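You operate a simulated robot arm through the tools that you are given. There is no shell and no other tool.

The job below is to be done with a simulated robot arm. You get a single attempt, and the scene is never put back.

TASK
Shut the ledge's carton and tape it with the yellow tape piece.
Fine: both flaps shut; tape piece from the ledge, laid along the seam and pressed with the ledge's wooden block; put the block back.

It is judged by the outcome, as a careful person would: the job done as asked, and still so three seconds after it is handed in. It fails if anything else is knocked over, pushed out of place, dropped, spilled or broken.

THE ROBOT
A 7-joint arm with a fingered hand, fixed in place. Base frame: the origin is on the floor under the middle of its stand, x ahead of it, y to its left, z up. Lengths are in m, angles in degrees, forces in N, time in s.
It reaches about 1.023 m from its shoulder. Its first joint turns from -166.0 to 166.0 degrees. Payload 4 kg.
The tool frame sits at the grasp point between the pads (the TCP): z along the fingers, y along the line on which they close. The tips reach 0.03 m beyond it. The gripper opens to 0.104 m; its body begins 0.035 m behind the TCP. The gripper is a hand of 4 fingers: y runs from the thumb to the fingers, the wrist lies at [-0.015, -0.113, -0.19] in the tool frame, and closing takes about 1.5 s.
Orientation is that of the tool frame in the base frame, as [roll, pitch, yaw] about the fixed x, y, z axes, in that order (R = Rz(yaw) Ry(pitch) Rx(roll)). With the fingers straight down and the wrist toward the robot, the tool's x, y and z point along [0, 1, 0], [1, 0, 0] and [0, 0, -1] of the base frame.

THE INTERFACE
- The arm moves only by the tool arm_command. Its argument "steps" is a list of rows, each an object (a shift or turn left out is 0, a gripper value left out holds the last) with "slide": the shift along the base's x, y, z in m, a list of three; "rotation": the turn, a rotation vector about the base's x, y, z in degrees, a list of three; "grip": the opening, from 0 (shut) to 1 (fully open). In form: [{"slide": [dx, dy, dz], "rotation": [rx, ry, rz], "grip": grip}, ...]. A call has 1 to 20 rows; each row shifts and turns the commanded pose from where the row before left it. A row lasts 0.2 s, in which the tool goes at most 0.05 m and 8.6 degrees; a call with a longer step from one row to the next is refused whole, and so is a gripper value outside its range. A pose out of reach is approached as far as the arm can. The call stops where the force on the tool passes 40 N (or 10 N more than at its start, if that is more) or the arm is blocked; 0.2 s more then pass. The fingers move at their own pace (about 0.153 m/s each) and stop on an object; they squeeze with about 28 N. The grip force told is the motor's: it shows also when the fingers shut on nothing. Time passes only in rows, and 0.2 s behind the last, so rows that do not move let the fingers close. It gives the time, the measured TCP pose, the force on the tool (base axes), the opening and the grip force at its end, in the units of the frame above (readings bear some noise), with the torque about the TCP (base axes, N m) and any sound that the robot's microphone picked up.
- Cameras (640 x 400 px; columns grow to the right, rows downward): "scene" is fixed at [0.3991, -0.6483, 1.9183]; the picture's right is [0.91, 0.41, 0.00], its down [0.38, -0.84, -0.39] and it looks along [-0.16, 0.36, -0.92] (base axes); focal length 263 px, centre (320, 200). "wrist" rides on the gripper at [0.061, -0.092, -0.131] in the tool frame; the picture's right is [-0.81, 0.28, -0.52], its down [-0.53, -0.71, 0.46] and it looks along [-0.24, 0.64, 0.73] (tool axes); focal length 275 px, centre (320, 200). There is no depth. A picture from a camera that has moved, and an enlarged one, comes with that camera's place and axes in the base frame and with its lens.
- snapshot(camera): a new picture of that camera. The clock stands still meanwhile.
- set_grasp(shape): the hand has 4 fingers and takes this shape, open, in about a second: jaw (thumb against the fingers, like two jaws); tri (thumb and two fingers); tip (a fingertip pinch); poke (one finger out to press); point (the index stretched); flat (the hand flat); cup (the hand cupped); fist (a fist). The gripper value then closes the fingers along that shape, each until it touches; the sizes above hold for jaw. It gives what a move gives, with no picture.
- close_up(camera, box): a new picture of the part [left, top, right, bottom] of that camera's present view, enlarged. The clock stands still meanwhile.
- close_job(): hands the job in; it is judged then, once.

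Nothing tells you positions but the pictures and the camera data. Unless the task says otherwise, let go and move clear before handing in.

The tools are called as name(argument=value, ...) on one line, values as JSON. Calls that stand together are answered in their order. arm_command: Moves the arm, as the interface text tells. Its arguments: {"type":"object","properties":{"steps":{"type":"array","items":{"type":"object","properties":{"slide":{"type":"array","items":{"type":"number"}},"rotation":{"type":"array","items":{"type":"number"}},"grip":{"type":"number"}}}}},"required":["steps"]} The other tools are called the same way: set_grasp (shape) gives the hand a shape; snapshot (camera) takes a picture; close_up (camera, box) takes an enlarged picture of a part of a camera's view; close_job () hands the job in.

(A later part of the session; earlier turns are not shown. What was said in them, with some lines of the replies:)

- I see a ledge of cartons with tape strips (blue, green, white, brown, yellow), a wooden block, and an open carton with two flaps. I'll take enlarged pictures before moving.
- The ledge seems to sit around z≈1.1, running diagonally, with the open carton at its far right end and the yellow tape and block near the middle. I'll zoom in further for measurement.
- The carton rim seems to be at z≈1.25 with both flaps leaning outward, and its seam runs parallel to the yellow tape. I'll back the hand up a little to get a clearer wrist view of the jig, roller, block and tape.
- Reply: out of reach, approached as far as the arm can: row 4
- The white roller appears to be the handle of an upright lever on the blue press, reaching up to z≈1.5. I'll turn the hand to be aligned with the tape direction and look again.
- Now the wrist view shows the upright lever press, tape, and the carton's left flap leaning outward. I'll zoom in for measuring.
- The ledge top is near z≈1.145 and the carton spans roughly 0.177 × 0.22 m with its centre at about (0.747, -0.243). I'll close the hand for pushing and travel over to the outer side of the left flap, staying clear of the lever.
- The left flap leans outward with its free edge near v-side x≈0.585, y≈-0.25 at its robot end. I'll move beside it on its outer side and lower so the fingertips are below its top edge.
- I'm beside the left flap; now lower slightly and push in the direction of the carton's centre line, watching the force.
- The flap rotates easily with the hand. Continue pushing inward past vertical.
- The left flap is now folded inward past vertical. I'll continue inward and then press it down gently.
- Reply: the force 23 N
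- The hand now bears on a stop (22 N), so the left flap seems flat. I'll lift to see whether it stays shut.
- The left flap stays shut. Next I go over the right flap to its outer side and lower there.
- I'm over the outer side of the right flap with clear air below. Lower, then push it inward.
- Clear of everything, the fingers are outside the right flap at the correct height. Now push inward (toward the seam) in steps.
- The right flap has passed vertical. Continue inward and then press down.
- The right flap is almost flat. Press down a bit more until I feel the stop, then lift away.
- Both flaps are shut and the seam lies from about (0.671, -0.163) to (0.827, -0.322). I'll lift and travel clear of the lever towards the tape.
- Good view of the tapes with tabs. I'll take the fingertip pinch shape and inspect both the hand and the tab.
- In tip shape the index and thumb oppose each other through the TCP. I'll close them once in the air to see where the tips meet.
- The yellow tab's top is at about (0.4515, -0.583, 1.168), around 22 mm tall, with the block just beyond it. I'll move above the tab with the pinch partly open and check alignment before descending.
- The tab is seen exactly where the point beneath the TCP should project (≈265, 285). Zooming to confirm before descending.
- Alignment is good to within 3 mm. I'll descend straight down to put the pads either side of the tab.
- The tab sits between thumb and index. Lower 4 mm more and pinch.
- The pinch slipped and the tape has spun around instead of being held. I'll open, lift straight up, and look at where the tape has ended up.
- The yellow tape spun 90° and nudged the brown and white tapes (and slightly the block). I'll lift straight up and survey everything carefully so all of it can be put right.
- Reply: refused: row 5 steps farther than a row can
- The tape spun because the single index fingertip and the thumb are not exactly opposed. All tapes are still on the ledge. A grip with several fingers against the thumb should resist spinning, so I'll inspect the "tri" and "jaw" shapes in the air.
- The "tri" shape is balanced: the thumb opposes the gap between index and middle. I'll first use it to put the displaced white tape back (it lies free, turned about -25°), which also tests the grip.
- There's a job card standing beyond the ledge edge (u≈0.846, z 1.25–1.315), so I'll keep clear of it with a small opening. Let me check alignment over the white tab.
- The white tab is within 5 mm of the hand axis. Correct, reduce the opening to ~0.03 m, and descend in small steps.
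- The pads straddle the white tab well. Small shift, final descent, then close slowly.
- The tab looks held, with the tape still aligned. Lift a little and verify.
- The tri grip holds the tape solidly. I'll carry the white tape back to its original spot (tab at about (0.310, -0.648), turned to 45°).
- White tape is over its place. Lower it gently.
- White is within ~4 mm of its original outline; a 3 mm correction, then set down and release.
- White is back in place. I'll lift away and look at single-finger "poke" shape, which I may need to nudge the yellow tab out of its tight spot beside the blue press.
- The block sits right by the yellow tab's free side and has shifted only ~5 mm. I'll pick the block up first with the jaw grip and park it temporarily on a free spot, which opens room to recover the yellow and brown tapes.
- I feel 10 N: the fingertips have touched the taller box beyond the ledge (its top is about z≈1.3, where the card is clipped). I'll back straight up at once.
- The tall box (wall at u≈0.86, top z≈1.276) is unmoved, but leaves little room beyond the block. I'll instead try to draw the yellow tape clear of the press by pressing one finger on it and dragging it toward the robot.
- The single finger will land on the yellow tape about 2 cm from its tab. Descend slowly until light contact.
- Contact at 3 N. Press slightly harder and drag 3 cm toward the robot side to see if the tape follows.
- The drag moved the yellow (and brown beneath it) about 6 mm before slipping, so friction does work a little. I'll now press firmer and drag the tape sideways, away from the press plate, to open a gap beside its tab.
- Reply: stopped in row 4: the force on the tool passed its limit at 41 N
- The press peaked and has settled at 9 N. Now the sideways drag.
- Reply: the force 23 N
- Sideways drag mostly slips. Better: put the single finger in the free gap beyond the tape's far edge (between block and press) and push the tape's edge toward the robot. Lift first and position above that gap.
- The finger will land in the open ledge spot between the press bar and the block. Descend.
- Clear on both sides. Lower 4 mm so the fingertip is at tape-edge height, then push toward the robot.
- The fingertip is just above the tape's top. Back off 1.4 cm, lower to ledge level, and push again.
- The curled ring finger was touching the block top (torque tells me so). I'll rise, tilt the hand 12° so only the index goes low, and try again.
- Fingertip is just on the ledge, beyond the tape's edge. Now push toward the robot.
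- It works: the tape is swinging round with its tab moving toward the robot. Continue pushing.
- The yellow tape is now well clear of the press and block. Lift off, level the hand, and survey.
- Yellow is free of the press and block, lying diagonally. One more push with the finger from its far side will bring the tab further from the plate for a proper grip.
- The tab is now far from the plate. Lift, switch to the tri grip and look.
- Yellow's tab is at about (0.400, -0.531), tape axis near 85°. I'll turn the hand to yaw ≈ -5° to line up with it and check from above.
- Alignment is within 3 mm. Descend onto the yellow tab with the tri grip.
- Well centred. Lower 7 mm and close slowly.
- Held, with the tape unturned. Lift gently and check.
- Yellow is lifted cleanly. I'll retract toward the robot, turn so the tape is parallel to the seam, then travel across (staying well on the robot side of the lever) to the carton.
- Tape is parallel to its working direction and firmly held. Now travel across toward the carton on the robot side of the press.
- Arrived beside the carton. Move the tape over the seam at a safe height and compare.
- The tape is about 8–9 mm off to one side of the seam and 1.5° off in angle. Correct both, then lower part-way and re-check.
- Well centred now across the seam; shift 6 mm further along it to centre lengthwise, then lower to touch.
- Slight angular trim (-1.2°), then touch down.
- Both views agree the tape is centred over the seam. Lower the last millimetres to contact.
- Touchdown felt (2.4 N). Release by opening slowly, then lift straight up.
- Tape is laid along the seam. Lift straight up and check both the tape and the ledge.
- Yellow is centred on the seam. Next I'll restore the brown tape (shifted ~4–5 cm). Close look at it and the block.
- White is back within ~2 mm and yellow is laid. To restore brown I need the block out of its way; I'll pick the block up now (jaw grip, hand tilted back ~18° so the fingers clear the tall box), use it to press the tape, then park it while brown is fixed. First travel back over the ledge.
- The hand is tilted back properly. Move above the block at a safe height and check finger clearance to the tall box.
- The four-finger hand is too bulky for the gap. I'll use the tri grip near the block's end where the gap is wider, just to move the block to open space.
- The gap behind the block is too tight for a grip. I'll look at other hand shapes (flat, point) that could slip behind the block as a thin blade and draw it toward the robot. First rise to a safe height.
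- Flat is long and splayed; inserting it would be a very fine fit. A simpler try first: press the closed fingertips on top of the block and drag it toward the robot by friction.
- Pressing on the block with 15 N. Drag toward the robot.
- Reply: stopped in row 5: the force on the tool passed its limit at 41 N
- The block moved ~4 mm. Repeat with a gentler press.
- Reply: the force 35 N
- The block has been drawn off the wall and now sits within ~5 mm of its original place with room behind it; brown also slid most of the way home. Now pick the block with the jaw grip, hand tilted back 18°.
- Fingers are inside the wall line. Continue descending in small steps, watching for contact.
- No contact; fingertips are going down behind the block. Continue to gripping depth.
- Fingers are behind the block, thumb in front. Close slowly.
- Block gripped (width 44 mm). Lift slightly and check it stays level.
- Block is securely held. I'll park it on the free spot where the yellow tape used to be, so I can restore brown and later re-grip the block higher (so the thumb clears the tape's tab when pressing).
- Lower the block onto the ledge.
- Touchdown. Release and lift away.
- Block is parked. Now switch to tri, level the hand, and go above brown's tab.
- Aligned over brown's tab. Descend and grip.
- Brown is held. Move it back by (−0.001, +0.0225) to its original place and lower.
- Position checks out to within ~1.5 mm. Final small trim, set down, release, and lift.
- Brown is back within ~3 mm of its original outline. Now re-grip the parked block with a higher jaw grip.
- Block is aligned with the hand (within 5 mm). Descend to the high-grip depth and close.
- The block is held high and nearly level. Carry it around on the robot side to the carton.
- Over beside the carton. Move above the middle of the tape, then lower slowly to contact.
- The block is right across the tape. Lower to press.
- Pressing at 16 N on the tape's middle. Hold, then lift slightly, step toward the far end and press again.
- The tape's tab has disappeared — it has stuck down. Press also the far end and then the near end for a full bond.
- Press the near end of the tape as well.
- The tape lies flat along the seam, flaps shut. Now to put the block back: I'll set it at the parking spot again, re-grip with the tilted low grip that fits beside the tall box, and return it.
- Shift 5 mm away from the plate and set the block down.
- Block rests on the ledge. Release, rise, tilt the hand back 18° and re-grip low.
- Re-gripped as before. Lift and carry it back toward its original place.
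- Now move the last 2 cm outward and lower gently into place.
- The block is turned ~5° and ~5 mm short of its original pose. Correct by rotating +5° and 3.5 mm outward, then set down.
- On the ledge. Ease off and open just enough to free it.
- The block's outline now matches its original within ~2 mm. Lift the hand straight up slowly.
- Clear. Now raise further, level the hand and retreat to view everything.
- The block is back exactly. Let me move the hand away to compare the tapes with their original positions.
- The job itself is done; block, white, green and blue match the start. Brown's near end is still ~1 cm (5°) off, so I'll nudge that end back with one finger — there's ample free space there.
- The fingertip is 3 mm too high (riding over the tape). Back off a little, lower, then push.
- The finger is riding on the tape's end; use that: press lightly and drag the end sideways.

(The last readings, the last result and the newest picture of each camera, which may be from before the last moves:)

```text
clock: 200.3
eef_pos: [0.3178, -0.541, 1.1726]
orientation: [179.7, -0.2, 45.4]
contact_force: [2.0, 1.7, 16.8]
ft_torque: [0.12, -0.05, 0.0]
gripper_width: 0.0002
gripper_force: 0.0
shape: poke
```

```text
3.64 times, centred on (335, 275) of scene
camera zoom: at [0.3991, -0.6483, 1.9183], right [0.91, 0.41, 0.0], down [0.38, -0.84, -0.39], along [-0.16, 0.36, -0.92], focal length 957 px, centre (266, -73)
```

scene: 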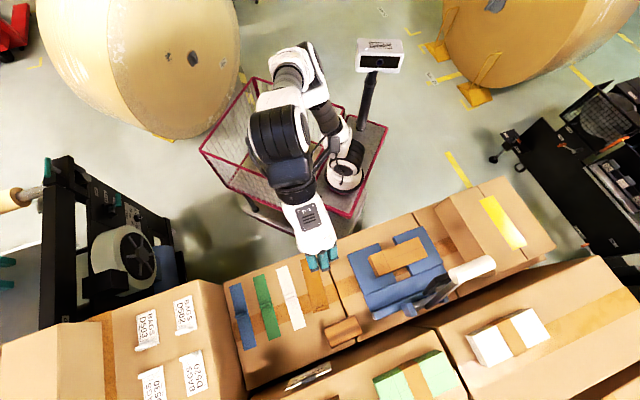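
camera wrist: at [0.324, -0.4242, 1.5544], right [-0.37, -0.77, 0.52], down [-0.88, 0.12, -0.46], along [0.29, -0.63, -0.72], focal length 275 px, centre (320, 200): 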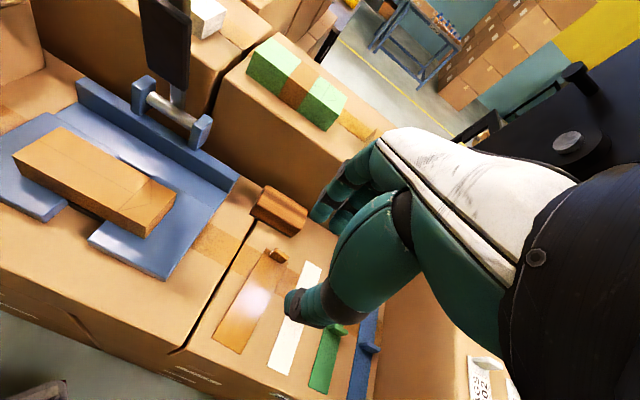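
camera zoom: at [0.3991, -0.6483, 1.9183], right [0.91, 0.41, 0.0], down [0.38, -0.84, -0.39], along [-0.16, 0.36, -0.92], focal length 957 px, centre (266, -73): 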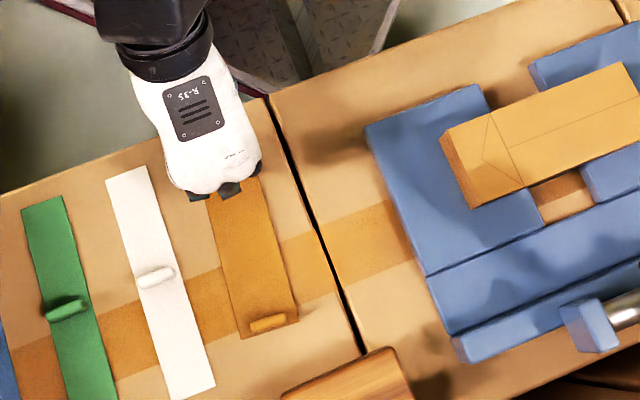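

That doesn't move it. I'll instead re-grip brown's tab with the tri grip (small opening to stay clear of the block) and turn it by 5°. Lift and align first.

arm_command(steps=[{"slide": [0, 0, 0.02]}, {"slide": [0, 0, 0.04]}, {"slide": [0, 0, 0.045]}, {"slide": [0, 0, 0.045]}, {}])

set_grasp(shape="tri")

arm_command(steps=[{"slide": [0.0208, -0.0246, 0], "rotation": [0, 0, -1.3], "grip": 0.25}, {"slide": [0.0208, -0.0246, 0], "rotation": [0, 0, -1.3]}, {"slide": [0.0208, -0.0246, 0], "rotation": [0, 0, -1.3]}, {"slide": [0.0206, -0.0251, -0.01], "rotation": [0, 0, -1.2]}, {"slide": [0, 0, -0.01]}, {}, {}])

close_up(camera="wrist", box=[180, 180, 340, 340])

close_up(camera="scene", box=[310, 235, 400, 355])

```text
clock: 201.6
eef_pos: [0.3193, -0.5406, 1.3207]
orientation: [179.8, -0.2, 45.5]
contact_force: [-0.5, -0.2, 0.8]
ft_torque: [0.0, 0.02, 0.0]
gripper_width: 0.0
gripper_force: 0.0
shape: poke
```

```text
clock: 202.4
eef_pos: [0.3193, -0.5416, 1.3199]
orientation: [179.7, -0.2, 45.5]
contact_force: [-0.2, -0.3, 0.4]
ft_torque: [-0.01, -0.02, -0.01]
gripper_width: 0.1037
gripper_force: 0.0
shape: tri
```

```text
clock: 204.1
eef_pos: [0.401, -0.6387, 1.3017]
orientation: [179.7, -0.2, 40.5]
contact_force: [0.1, 0.1, 0.2]
ft_torque: [-0.01, 0.01, 0.03]
gripper_width: 0.0263
gripper_force: 0.0
shape: tri
```

```text
2.50 times, centred on (260, 260) of wrist
camera zoom: at [0.3883, -0.5295, 1.4317], right [-0.44, -0.73, 0.52], down [-0.87, 0.2, -0.46], along [0.24, -0.65, -0.72], focal length 688 px, centre (470, 50)
```

zoom: 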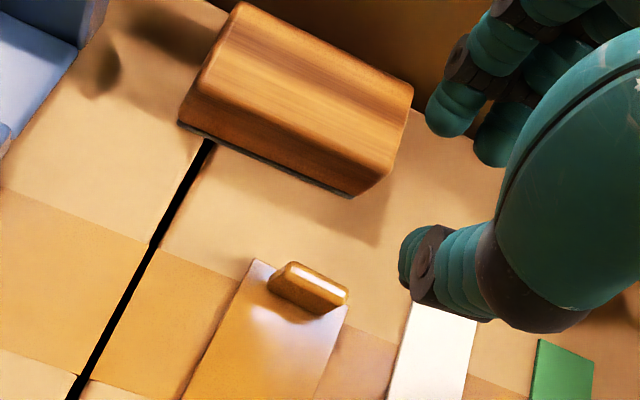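

```text
3.33 times, centred on (355, 295) of scene
camera zoom: at [0.3991, -0.6483, 1.9183], right [0.91, 0.41, 0.0], down [0.38, -0.84, -0.39], along [-0.16, 0.36, -0.92], focal length 877 px, centre (203, -117)
```

zoom: 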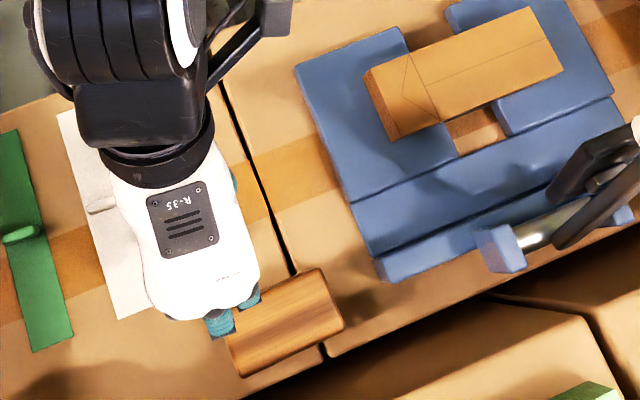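

Aligned within 4 mm; there's ~4 cm between tab and block. Descend with a narrow opening.

arm_command(steps=[{"slide": [0.0002, -0.0025, -0.03], "grip": 0.225}, {"slide": [0, 0, -0.03]}, {"slide": [0, 0, -0.025]}, {"slide": [0, 0, -0.015]}, {"slide": [0, 0, -0.01]}, {}])

close_up(camera="wrist", box=[220, 150, 380, 310])

```text
clock: 205.4
eef_pos: [0.4008, -0.6447, 1.1927]
orientation: [179.7, -0.4, 40.4]
contact_force: [0.5, -0.6, 0.3]
ft_torque: [0.01, 0.01, -0.01]
gripper_width: 0.0237
gripper_force: 0.1
shape: tri
```

```text
2.50 times, centred on (300, 230) of wrist
camera zoom: at [0.3886, -0.5337, 1.3236], right [-0.44, -0.73, 0.51], down [-0.86, 0.2, -0.46], along [0.24, -0.65, -0.72], focal length 688 px, centre (370, 125)
```

zoom: 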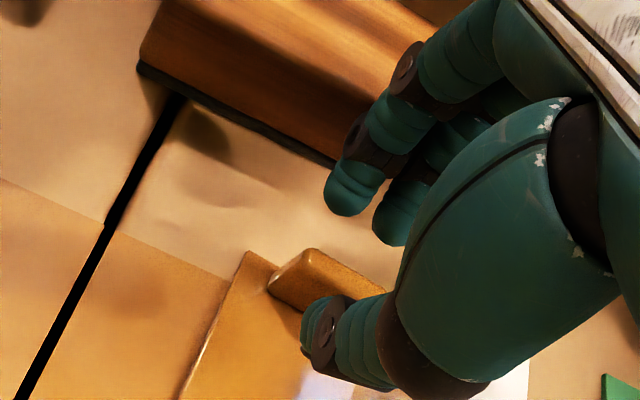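

The hand drifted ~4 mm; raise slightly, correct, and re-check.

arm_command(steps=[{"slide": [0, 0, 0.008]}, {"slide": [0.0019, 0.0055, 0]}, {}, {"slide": [0, 0, -0.008]}, {}])

close_up(camera="wrist", box=[220, 150, 380, 310])

```text
clock: 206.7
eef_pos: [0.4041, -0.6376, 1.193]
orientation: [179.8, -0.2, 40.3]
contact_force: [0.2, 0.5, 0.3]
ft_torque: [-0.02, -0.01, -0.02]
gripper_width: 0.0239
gripper_force: 0.1
shape: tri
```

```text
2.50 times, centred on (300, 230) of wrist
camera zoom: at [0.39, -0.5285, 1.3233], right [-0.44, -0.73, 0.52], down [-0.87, 0.2, -0.46], along [0.24, -0.65, -0.72], focal length 688 px, centre (370, 125)
```

zoom: 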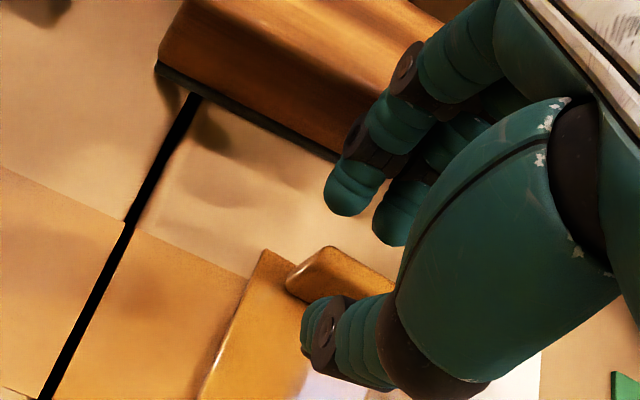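

Well centred now. Lower and close slowly.

arm_command(steps=[{"slide": [0, 0, -0.006]}, {"slide": [0, 0, -0.0055]}, {"grip": 0.17}, {"grip": 0.12}, {"grip": 0.07}, {"grip": 0.03}, {"grip": 0.0}, {}, {}])

close_up(camera="wrist", box=[180, 150, 400, 370])

close_up(camera="scene", box=[310, 235, 400, 355])

```text
clock: 208.7
eef_pos: [0.4013, -0.6386, 1.1791]
orientation: [179.6, -0.2, 40.4]
contact_force: [0.0, -0.1, 0.0]
ft_torque: [0.0, -0.02, 0.04]
gripper_width: 0.0023
gripper_force: 28.2
shape: tri
```

```text
1.82 times, centred on (290, 260) of wrist
camera zoom: at [0.3899, -0.5289, 1.3105], right [-0.44, -0.73, 0.52], down [-0.87, 0.2, -0.46], along [0.24, -0.65, -0.72], focal length 500 px, centre (374, 91)
```

zoom: 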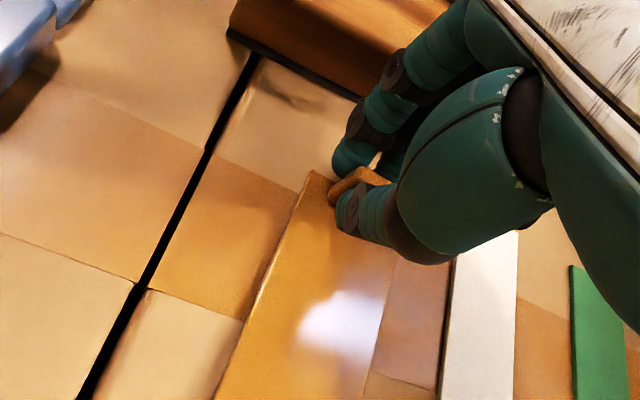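

```text
3.33 times, centred on (355, 295) of scene
camera zoom: at [0.3991, -0.6483, 1.9183], right [0.91, 0.41, 0.0], down [0.38, -0.84, -0.39], along [-0.16, 0.36, -0.92], focal length 877 px, centre (203, -117)
```

zoom: 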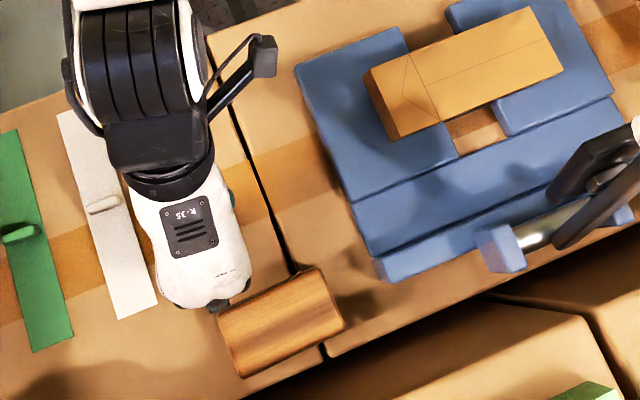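

Gripped; block untouched. Lift a few mm, turn +5.3°, shift 3 mm, and set down.

arm_command(steps=[{"slide": [0, 0, 0.007]}, {"slide": [0.0013, 0.001, 0], "rotation": [0, 0, 2.7]}, {"slide": [0.0014, 0.0009, 0], "rotation": [0, 0, 2.6]}, {}, {"slide": [0, 0, -0.004]}, {}])

close_up(camera="wrist", box=[180, 150, 400, 370])

close_up(camera="scene", box=[310, 235, 400, 355])

```text
clock: 210.1
eef_pos: [0.4065, -0.6361, 1.1825]
orientation: [179.8, -0.2, 45.7]
contact_force: [0.1, -0.2, -0.1]
ft_torque: [0.0, -0.03, 0.01]
gripper_width: 0.0028
gripper_force: 27.9
shape: tri
```

```text
1.82 times, centred on (290, 260) of wrist
camera zoom: at [0.3833, -0.5281, 1.314], right [-0.37, -0.77, 0.52], down [-0.88, 0.12, -0.46], along [0.3, -0.62, -0.72], focal length 500 px, centre (374, 91)
```

zoom: 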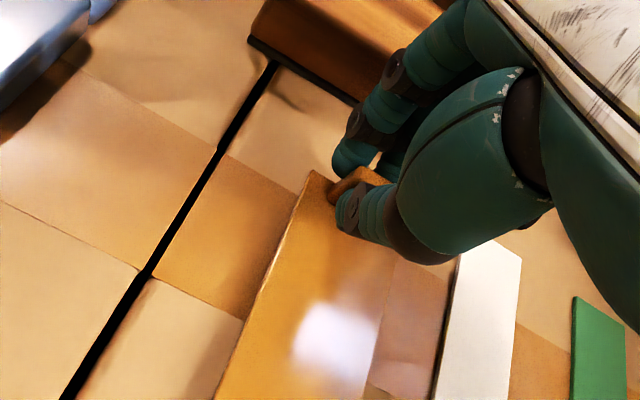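

```text
3.33 times, centred on (355, 295) of scene
camera zoom: at [0.3991, -0.6483, 1.9183], right [0.91, 0.41, 0.0], down [0.38, -0.84, -0.39], along [-0.16, 0.36, -0.92], focal length 877 px, centre (203, -117)
```

zoom: 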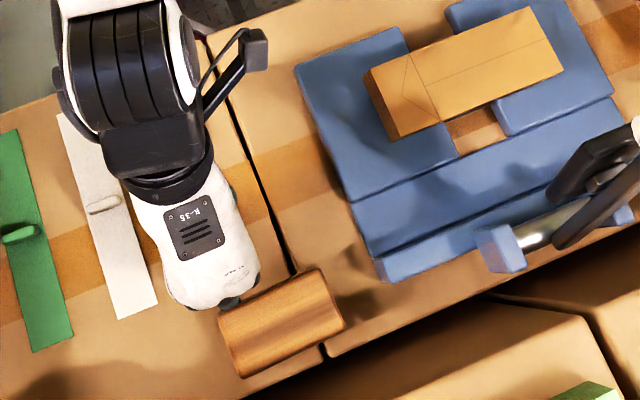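

Brown's edge now coincides with its original line to within a millimetre. Set down, release, and lift away.

arm_command(steps=[{"slide": [0, 0, -0.0015]}, {"slide": [0, 0, -0.001]}, {}, {"grip": 0.04}, {"grip": 0.08}, {"grip": 0.12}, {"grip": 0.17}, {"grip": 0.22}, {}, {"slide": [0, 0, 0.015]}, {"slide": [0, 0, 0.03]}, {"slide": [0, 0, 0.045]}, {"slide": [-0.01, 0.01, 0.04]}, {"slide": [-0.03, 0.03, 0.02]}, {"slide": [-0.01, 0.04, 0.01]}, {"slide": [0.0, 0.04, 0.02]}, {"slide": [0.0, 0.04, 0.02]}, {}])

close_up(camera="scene", box=[310, 235, 400, 355])

snapshot(camera="scene")

close_up(camera="scene", box=[210, 220, 460, 400])

```text
clock: 213.8
eef_pos: [0.3542, -0.4759, 1.3797]
orientation: [179.9, -0.3, 45.7]
contact_force: [0.8, -0.9, -0.7]
ft_torque: [0.0, -0.04, -0.02]
gripper_width: 0.0228
gripper_force: 0.0
shape: tri
```

```text
3.33 times, centred on (355, 295) of scene
camera zoom: at [0.3991, -0.6483, 1.9183], right [0.91, 0.41, 0.0], down [0.38, -0.84, -0.39], along [-0.16, 0.36, -0.92], focal length 877 px, centre (203, -117)
```

zoom: 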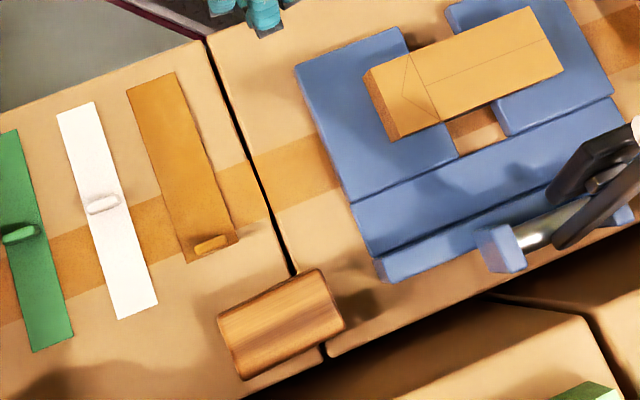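

```text
taken
```

scene: 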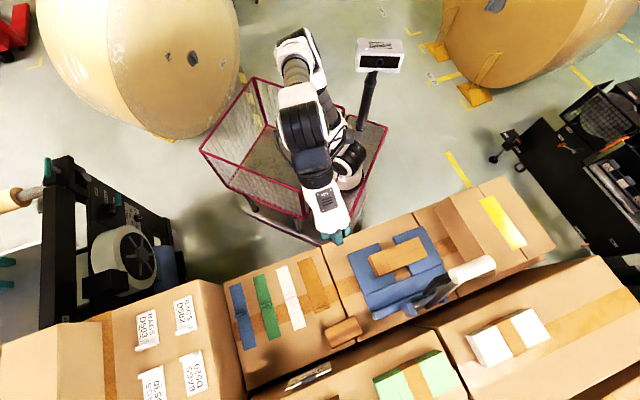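

```text
2.22 times, centred on (335, 310) of scene
camera zoom: at [0.3991, -0.6483, 1.9183], right [0.91, 0.41, 0.0], down [0.38, -0.84, -0.39], along [-0.16, 0.36, -0.92], focal length 585 px, centre (287, -44)
```

zoom: 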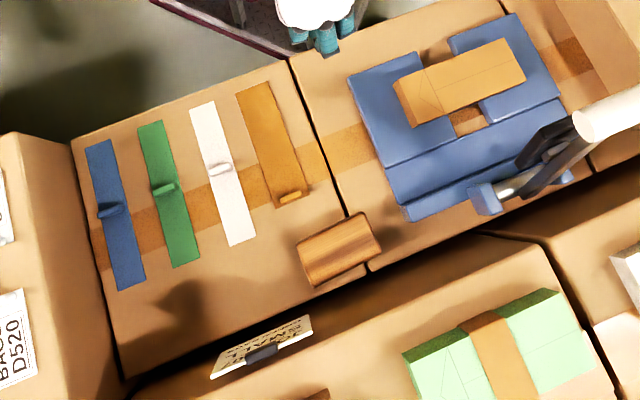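

Everything on the ledge matches its original layout and the carton is taped. A final look at the carton before handing in.

close_up(camera="scene", box=[450, 160, 570, 280])

arm_command(steps=[{"slide": [-0.01, 0.03, 0.03]}, {"slide": [0, 0.03, 0.03]}, {}, {}])

```text
3.33 times, centred on (510, 220) of scene
camera zoom: at [0.3991, -0.6483, 1.9183], right [0.91, 0.41, 0.0], down [0.38, -0.84, -0.39], along [-0.16, 0.36, -0.92], focal length 877 px, centre (-313, 133)
```

zoom: 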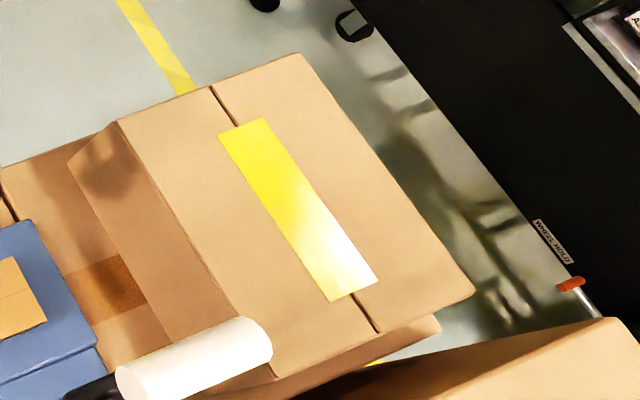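

```text
clock: 214.8
eef_pos: [0.3476, -0.4176, 1.4411]
orientation: [179.8, -0.3, 45.7]
contact_force: [-0.1, 0.2, 0.4]
ft_torque: [0.01, 0.01, -0.01]
gripper_width: 0.0229
gripper_force: 0.1
shape: tri
```

Both flaps are shut and the yellow tape lies flat and centred along the seam. I pressed it at three points with the wooden block, which is back in its original place. My first pinch on the yellow tab slipped and knocked the white and brown tapes and the block out of place. All three now match their starting outlines to within about 3 mm. The hand is empty and clear, so I'm handing the job in.

close_job()

```text
The job is handed in.
```

The carton on the ledge is shut and taped, and the job is handed in. I haven't seen the judge's result.

- **Flaps and tape:** both flaps are closed. The yellow tape lies flat and centred along the seam, and I pressed it at three points with the wooden block.
- **Slip along the way:** my first pinch on the yellow tape's tab slipped. The tape spun and knocked the white tape, the brown tape and the block out of place. I put all three back, and in the last camera views their outlines match the start to within a few millimetres.
- **Contact with another box:** while reaching for the block, my fingertips pressed on the taller box behind the ledge with about 10 N. It looked unmoved afterwards.
- **Block:** it is back in its original spot, and the hand is empty and clear of everything.
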